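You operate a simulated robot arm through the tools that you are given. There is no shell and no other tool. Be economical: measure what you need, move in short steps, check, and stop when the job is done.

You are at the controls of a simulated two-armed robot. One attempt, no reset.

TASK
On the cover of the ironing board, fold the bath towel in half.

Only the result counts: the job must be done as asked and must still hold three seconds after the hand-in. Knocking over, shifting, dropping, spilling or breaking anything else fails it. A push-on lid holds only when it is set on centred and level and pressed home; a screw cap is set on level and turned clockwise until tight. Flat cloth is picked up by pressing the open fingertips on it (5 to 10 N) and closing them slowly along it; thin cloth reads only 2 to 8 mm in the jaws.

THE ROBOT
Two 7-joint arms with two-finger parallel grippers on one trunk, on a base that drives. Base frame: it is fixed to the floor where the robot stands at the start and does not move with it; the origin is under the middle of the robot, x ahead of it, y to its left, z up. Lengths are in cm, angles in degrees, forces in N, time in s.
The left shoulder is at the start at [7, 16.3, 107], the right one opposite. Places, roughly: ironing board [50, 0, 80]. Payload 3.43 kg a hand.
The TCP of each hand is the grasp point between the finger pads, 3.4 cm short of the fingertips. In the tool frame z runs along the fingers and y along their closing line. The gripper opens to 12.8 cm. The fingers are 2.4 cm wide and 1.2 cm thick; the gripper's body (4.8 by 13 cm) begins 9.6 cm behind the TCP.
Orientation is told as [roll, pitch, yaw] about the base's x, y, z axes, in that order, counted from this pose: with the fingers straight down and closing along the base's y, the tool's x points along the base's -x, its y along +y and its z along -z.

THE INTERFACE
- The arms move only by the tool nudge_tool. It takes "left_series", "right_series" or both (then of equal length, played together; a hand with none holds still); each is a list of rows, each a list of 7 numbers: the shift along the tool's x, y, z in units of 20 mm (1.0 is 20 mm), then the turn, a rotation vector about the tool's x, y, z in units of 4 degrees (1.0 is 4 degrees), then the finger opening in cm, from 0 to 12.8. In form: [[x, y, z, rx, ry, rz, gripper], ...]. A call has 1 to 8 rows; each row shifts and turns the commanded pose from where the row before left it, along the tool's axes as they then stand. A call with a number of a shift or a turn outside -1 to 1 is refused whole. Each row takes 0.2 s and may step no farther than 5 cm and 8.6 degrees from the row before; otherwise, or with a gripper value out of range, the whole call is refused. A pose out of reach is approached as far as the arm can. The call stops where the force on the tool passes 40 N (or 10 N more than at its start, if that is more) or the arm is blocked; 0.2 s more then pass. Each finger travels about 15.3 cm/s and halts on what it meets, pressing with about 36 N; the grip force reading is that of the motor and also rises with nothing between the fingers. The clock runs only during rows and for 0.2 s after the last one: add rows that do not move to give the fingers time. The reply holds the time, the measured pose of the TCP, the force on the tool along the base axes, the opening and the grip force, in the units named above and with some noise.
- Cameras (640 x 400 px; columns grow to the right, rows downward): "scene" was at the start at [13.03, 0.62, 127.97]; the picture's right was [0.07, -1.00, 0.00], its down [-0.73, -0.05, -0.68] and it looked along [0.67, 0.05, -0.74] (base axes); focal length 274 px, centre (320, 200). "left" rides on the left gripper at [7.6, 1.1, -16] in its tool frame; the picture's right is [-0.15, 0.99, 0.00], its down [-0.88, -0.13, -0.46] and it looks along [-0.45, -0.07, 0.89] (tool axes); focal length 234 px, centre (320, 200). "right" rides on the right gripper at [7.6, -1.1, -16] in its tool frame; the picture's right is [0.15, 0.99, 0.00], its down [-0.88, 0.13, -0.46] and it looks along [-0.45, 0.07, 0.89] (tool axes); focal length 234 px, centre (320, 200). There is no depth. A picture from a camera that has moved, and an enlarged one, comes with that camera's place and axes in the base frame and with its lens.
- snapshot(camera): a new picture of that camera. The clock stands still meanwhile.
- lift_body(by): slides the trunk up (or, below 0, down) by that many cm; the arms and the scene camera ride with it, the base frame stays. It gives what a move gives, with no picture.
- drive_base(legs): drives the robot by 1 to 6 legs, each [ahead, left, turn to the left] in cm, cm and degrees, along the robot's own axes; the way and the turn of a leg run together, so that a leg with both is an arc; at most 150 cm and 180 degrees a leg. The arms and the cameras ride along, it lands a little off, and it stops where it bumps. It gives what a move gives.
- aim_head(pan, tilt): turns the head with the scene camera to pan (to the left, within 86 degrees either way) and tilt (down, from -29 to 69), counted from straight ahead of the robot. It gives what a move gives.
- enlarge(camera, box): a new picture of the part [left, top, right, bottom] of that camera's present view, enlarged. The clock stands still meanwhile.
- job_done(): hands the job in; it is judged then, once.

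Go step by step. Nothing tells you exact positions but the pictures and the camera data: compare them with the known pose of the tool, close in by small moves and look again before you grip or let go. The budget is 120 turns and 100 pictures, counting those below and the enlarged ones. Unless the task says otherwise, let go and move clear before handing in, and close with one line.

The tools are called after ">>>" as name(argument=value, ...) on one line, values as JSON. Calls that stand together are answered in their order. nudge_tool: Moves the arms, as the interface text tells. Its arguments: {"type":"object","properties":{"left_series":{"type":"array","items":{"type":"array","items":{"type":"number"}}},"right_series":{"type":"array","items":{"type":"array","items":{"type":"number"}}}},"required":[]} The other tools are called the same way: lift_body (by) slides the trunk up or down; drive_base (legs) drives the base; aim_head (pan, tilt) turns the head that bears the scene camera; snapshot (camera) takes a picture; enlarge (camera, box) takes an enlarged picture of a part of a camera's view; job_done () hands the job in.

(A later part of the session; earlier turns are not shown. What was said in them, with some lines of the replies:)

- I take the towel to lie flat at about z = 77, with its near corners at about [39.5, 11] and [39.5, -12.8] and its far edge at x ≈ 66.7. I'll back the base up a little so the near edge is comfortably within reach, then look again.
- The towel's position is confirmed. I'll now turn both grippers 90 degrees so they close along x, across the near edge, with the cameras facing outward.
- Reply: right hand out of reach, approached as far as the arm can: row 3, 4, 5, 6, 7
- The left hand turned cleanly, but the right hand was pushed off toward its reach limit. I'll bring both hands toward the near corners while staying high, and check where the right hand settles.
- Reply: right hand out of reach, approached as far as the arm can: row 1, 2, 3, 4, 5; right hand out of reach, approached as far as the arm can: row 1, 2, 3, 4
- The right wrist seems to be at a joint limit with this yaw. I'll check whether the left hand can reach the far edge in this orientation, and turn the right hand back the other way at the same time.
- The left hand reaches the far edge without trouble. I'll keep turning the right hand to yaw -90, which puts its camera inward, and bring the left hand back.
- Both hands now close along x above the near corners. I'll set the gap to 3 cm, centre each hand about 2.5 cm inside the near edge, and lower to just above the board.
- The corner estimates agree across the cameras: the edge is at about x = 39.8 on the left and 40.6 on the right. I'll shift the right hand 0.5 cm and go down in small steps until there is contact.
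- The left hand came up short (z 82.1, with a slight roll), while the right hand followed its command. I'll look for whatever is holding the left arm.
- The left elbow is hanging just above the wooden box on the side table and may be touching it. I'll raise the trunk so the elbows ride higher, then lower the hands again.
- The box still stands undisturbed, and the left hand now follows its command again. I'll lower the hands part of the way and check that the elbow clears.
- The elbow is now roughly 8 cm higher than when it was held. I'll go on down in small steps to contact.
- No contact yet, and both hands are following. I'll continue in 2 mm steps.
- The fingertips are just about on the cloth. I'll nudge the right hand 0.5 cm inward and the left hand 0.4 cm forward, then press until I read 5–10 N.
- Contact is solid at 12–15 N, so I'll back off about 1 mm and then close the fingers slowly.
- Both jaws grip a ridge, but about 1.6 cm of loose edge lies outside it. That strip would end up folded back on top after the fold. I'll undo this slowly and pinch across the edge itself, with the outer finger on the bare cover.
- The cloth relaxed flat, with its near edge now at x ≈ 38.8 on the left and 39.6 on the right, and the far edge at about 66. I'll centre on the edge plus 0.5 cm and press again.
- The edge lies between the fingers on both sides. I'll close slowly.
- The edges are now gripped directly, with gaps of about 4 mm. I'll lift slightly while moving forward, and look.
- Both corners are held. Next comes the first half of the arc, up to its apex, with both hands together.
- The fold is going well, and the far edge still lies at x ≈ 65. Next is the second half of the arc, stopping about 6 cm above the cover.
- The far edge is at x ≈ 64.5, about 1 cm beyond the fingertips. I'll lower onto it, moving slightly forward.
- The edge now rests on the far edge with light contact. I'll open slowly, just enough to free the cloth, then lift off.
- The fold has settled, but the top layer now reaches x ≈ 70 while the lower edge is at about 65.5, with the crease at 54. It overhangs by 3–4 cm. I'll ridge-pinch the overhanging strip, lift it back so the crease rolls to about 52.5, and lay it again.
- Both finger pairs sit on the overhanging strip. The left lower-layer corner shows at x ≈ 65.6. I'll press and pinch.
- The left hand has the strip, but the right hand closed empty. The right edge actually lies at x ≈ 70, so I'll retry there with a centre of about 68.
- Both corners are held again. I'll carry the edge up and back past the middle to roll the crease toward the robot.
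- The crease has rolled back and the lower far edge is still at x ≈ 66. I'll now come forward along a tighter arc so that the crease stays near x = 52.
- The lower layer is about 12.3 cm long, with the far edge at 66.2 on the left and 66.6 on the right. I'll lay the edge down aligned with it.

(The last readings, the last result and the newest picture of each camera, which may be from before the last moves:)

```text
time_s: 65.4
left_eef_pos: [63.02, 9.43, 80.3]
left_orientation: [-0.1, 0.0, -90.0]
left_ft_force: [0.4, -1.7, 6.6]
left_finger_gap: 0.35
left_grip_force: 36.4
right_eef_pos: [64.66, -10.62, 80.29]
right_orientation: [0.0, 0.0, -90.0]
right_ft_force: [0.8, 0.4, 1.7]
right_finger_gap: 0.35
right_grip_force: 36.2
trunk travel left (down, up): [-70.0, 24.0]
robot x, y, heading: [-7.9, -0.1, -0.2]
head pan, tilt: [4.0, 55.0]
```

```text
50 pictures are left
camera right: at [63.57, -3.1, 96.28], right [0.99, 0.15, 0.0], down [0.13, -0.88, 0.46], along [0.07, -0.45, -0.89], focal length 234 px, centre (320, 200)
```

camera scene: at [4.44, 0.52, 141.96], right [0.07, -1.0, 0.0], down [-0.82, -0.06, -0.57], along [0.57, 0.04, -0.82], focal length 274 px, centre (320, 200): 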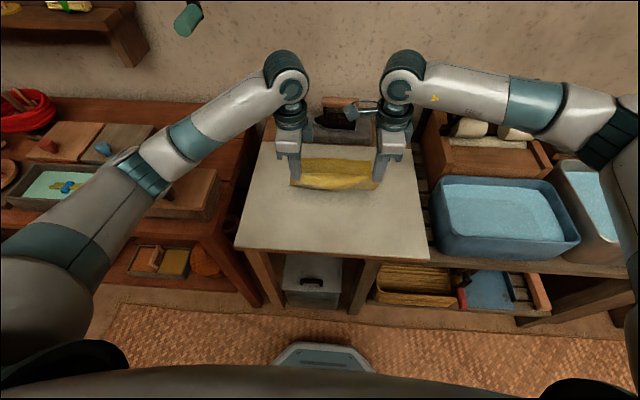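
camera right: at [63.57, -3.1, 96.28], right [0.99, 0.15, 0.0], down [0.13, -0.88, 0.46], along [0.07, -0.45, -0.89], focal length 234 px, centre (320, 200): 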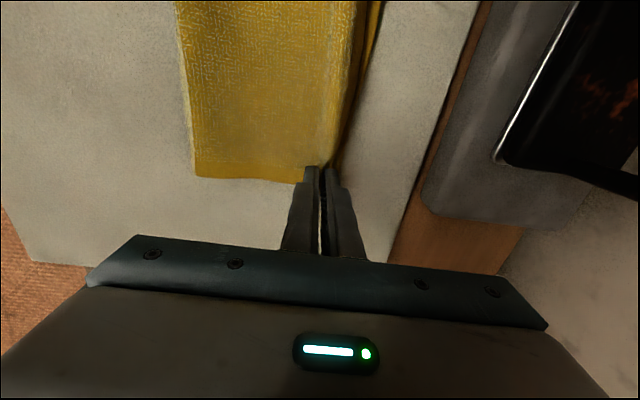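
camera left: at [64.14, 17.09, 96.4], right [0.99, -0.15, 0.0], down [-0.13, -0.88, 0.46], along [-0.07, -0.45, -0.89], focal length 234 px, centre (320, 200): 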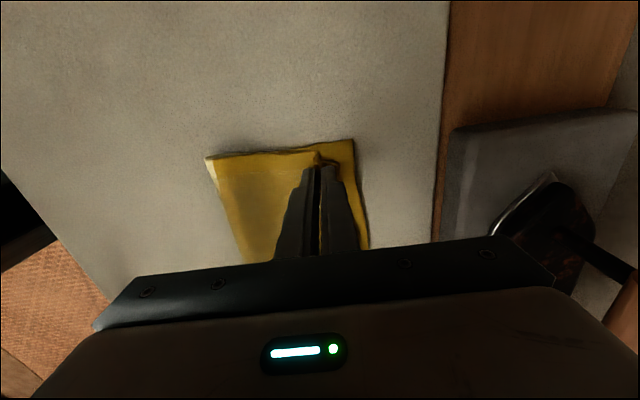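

The flap and ridge should relax to about the far edge. I'll release slowly and lift off.

>>> nudge_tool(left_series=[[0, 0, 0, 0, 0, 0, 0.5], [0, 0, 0, 0, 0, 0, 0.9], [0, 0, 0, 0, 0, 0, 1.4], [0, 0, 0, 0, 0, 0, 1.8], [0, 0, 0, 0, 0, 0, 2.2], [0, 0, 0, 0, 0, 0, 2.5], [0, 0, 0, 0, 0, 0, 2.5]], right_series=[[0, 0, 0, 0, 0, 0, 0.5], [0, 0, 0, 0, 0, 0, 0.9], [0, 0, 0, 0, 0, 0, 1.4], [0, 0, 0, 0, 0, 0, 1.8], [0, 0, 0, 0, 0, 0, 2.2], [0, 0, 0, 0, 0, 0, 2.5], [0, 0, 0, 0, 0, 0, 2.5]])

>>> nudge_tool(left_series=[[0, 0, -0.5, 0, 0, 0, 2.5], [0, 0, -1, 0, 0, 0, 2.5], [0, 0, -1, 0, 0, 0, 2.5], [0, 0, -1, 0, 0, 0, 2.5], [0, 0, -1, 0, 0, 0, 2.5]], right_series=[[0, 0, -0.5, 0, 0, 0, 2.5], [0, 0, -1, 0, 0, 0, 2.5], [0, 0, -1, 0, 0, 0, 2.5], [0, 0, -1, 0, 0, 0, 2.5], [0, 0, -1, 0, 0, 0, 2.5]])

>>> snapshot(camera="left")

>>> snapshot(camera="right")

>>> enlarge(camera="scene", box=[260, 110, 420, 210])

```text
time_s: 67.0
left_eef_pos: [63.07, 9.59, 80.35]
left_orientation: [0.0, 0.0, -90.0]
left_ft_force: [1.0, 0.8, 2.1]
left_finger_gap: 2.47
left_grip_force: 0.0
right_eef_pos: [64.7, -10.6, 80.35]
right_orientation: [-0.1, 0.0, -89.9]
right_ft_force: [-0.2, 0.2, 0.8]
right_finger_gap: 2.46
right_grip_force: 0.1
trunk travel left (down, up): [-70.0, 24.0]
robot x, y, heading: [-8.05, -0.06, 0.0]
head pan, tilt: [4.0, 55.0]
```

```text
time_s: 68.2
left_eef_pos: [63.09, 9.68, 89.52]
left_orientation: [0.0, 0.0, -89.9]
left_ft_force: [-0.8, 0.7, -0.1]
left_finger_gap: 2.5
left_grip_force: 0.0
right_eef_pos: [64.54, -10.62, 89.23]
right_orientation: [0.1, -0.1, -90.1]
right_ft_force: [1.3, -0.2, 0.9]
right_finger_gap: 2.5
right_grip_force: 0.0
trunk travel left (down, up): [-70.0, 24.0]
robot x, y, heading: [-7.75, 0.24, -0.0]
head pan, tilt: [4.0, 55.0]
```

```text
49 pictures are left
camera left: at [64.11, 17.23, 105.46], right [0.99, -0.15, 0.0], down [-0.13, -0.88, 0.46], along [-0.07, -0.45, -0.89], focal length 234 px, centre (320, 200)
```

left: 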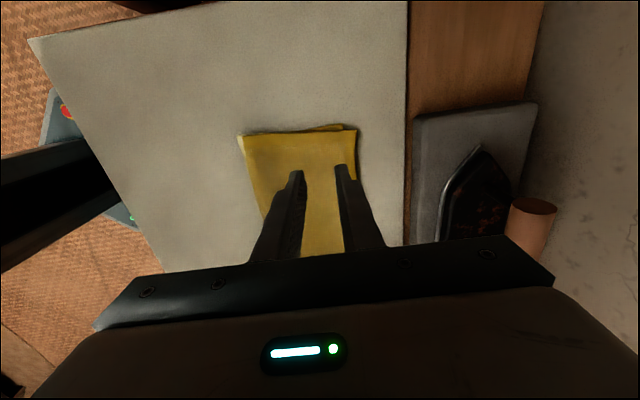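

```text
48 pictures are left
camera right: at [63.53, -3.14, 105.25], right [0.99, 0.15, 0.0], down [0.13, -0.88, 0.46], along [0.07, -0.45, -0.89], focal length 234 px, centre (320, 200)
```

right: 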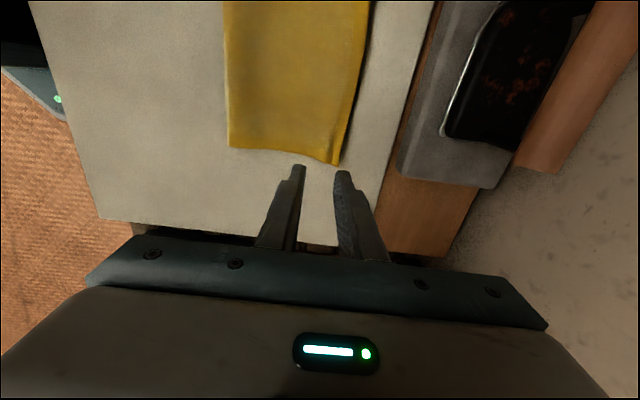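

```text
4.00 times, centred on (340, 160) of scene
camera zoom: at [4.3, 0.52, 141.97], right [0.07, -1.0, 0.0], down [-0.82, -0.06, -0.57], along [0.57, 0.04, -0.82], focal length 1095 px, centre (240, 360)
```

zoom: 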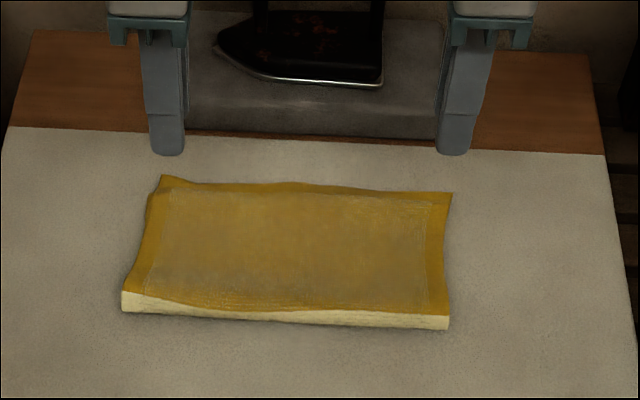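

The folded towel now measures about 13.6 cm deep out of 27 cm. I'll check the left corner more closely.

>>> enlarge(camera="left", box=[220, 100, 380, 200])

>>> enlarge(camera="right", box=[210, 80, 400, 200])

```text
4.00 times, centred on (300, 150) of left
camera zoom: at [64.11, 17.23, 105.46], right [0.99, -0.15, 0.0], down [-0.13, -0.88, 0.46], along [-0.07, -0.45, -0.89], focal length 937 px, centre (400, 400)
```

zoom: 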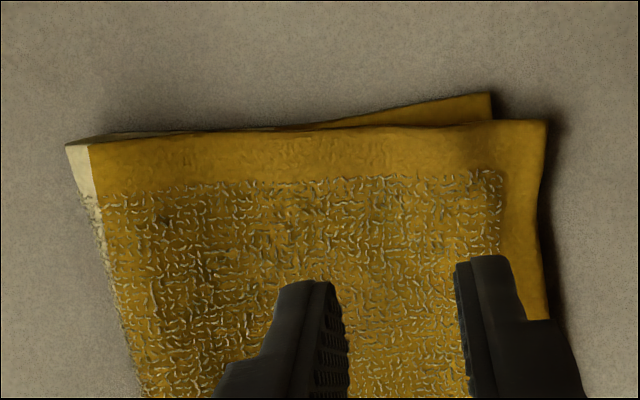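

```text
3.33 times, centred on (305, 140) of right
camera zoom: at [63.53, -3.14, 105.25], right [0.99, 0.15, 0.0], down [0.13, -0.88, 0.46], along [0.07, -0.45, -0.89], focal length 781 px, centre (370, 400)
```

zoom: 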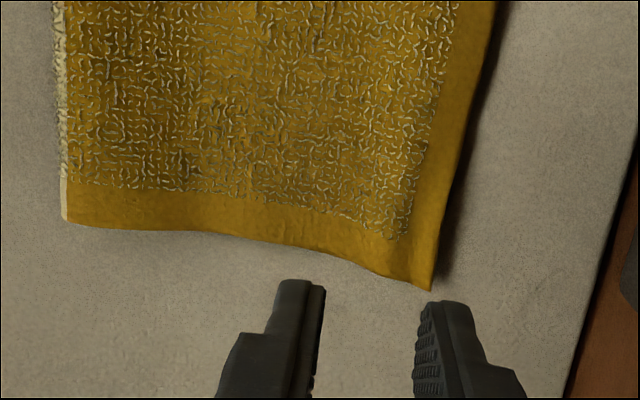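

The left corner overhangs by about 1.5 cm and the rest lines up, so the towel is folded in half. I'll retreat upward and check the whole scene.

>>> lift_body(by=12)

>>> snapshot(camera="scene")

>>> snapshot(camera="left")

```text
time_s: 69.7
left_eef_pos: [62.68, 9.63, 100.08]
left_orientation: [-1.2, 0.1, -90.1]
left_ft_force: [-0.4, 0.0, 0.3]
left_finger_gap: 2.49
left_grip_force: 0.0
right_eef_pos: [64.85, -10.55, 100.83]
right_orientation: [-0.2, -0.1, -90.0]
right_ft_force: [-0.7, 0.3, -0.6]
right_finger_gap: 2.52
right_grip_force: 0.2
trunk travel left (down, up): [-82.0, 12.0]
robot x, y, heading: [-7.84, 0.03, -0.2]
head pan, tilt: [4.0, 55.0]
```

```text
44 pictures are left
camera scene: at [4.63, 0.64, 153.77], right [0.07, -1.0, 0.0], down [-0.82, -0.06, -0.57], along [0.57, 0.04, -0.82], focal length 274 px, centre (320, 200)
```

scene: 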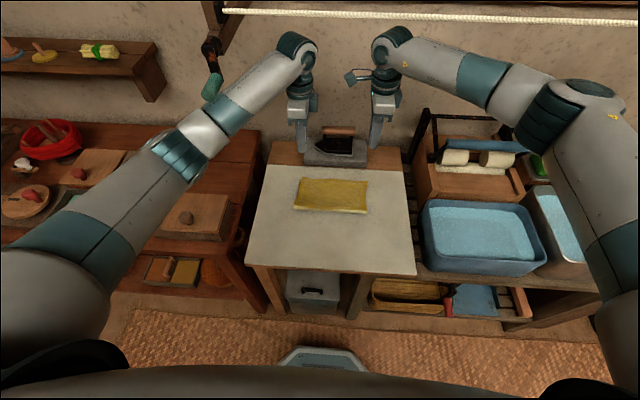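

```text
43 pictures are left
camera left: at [64.06, 17.2, 115.98], right [0.99, -0.15, -0.02], down [-0.12, -0.88, 0.46], along [-0.08, -0.45, -0.89], focal length 234 px, centre (320, 200)
```

left: 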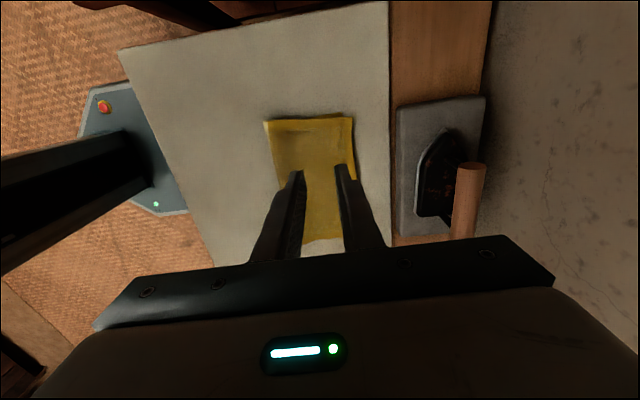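

The left hand lagged during that lift, which suggests the arm may be touching the wall crank. I'll go back down a little right away and look.

>>> lift_body(by=-8)

>>> aim_head(pan=25, tilt=35)

>>> snapshot(camera="scene")

```text
time_s: 70.8
left_eef_pos: [63.08, 9.78, 93.43]
left_orientation: [0.0, -0.1, -90.0]
left_ft_force: [-0.7, 0.6, 0.0]
left_finger_gap: 2.51
left_grip_force: 0.0
right_eef_pos: [64.79, -10.5, 93.32]
right_orientation: [0.0, -0.1, -90.0]
right_ft_force: [-0.8, -0.3, 0.2]
right_finger_gap: 2.53
right_grip_force: 0.0
trunk travel left (down, up): [-74.0, 20.0]
robot x, y, heading: [-8.02, -0.25, 0.1]
head pan, tilt: [4.0, 55.0]
```

```text
time_s: 71.7
left_eef_pos: [62.98, 9.55, 93.38]
left_orientation: [-0.1, 0.0, -89.9]
left_ft_force: [-0.7, 0.6, 0.4]
left_finger_gap: 2.49
left_grip_force: 0.1
right_eef_pos: [64.7, -10.68, 93.2]
right_orientation: [-0.1, 0.0, -90.0]
right_ft_force: [0.1, 0.3, -0.5]
right_finger_gap: 2.52
right_grip_force: 0.0
trunk travel left (down, up): [-74.0, 20.0]
robot x, y, heading: [-7.83, -0.1, 0.2]
head pan, tilt: [25.0, 35.0]
```

```text
42 pictures are left
camera scene: at [5.17, 3.73, 148.78], right [0.42, -0.91, 0.0], down [-0.52, -0.24, -0.82], along [0.74, 0.35, -0.57], focal length 274 px, centre (320, 200)
```

scene: 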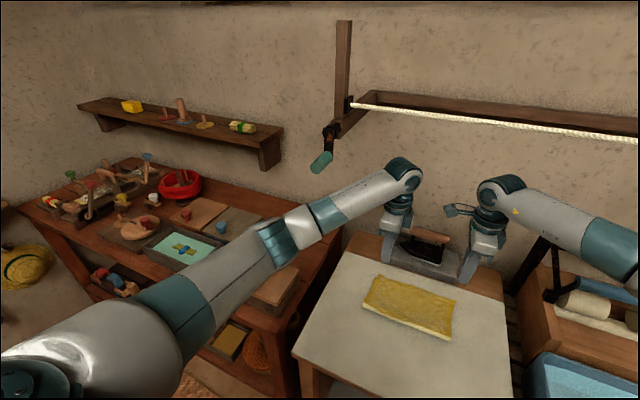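

The arm is free again. I'll return the trunk and head to the earlier view, so I can compare the crank directly with the picture taken at t = 24.5.

>>> lift_body(by=-4)

>>> aim_head(pan=45, tilt=45)

>>> snapshot(camera="scene")

```text
time_s: 72.5
left_eef_pos: [62.98, 9.6, 89.42]
left_orientation: [0.1, -0.1, -90.0]
left_ft_force: [-0.4, 0.0, -0.2]
left_finger_gap: 2.47
left_grip_force: 0.1
right_eef_pos: [64.75, -10.69, 89.36]
right_orientation: [-0.1, 0.1, -90.0]
right_ft_force: [-0.4, -0.4, -0.6]
right_finger_gap: 2.52
right_grip_force: 0.0
trunk travel left (down, up): [-70.0, 24.0]
robot x, y, heading: [-7.84, -0.37, -0.1]
head pan, tilt: [25.0, 35.0]
```

```text
time_s: 73.3
left_eef_pos: [63.11, 9.71, 89.38]
left_orientation: [-0.3, 0.1, -90.1]
left_ft_force: [0.1, 0.3, 1.2]
left_finger_gap: 2.51
left_grip_force: 0.0
right_eef_pos: [64.63, -10.65, 89.18]
right_orientation: [-0.1, 0.0, -90.0]
right_ft_force: [-0.6, 0.4, 0.2]
right_finger_gap: 2.5
right_grip_force: 0.0
trunk travel left (down, up): [-70.0, 24.0]
robot x, y, heading: [-8.21, -0.32, 0.2]
head pan, tilt: [45.0, 45.0]
```

```text
41 pictures are left
camera scene: at [2.96, 5.77, 143.31], right [0.71, -0.71, 0.0], down [-0.5, -0.5, -0.71], along [0.5, 0.5, -0.71], focal length 274 px, centre (320, 200)
```

scene: 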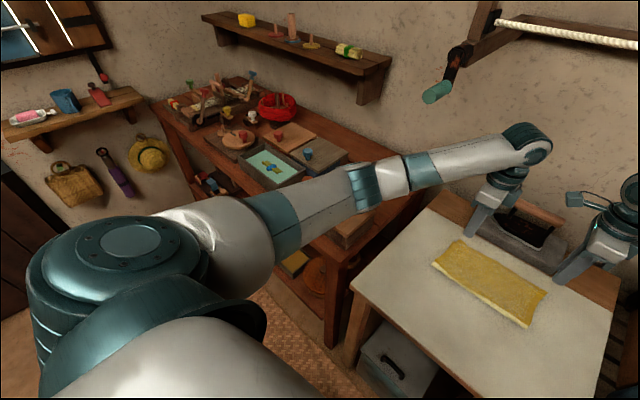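

The crank and everything on the shelves and tables match the earlier picture. The towel lies folded on the cover and both hands are clear, so I'm handing in.

>>> job_done()

```text
The job is handed in.
```

The bath towel is folded in half on the ironing board cover, near edge over far edge, with the top layer about 1.5 cm past the lower one at the left corner. Both hands have let go and are clear.
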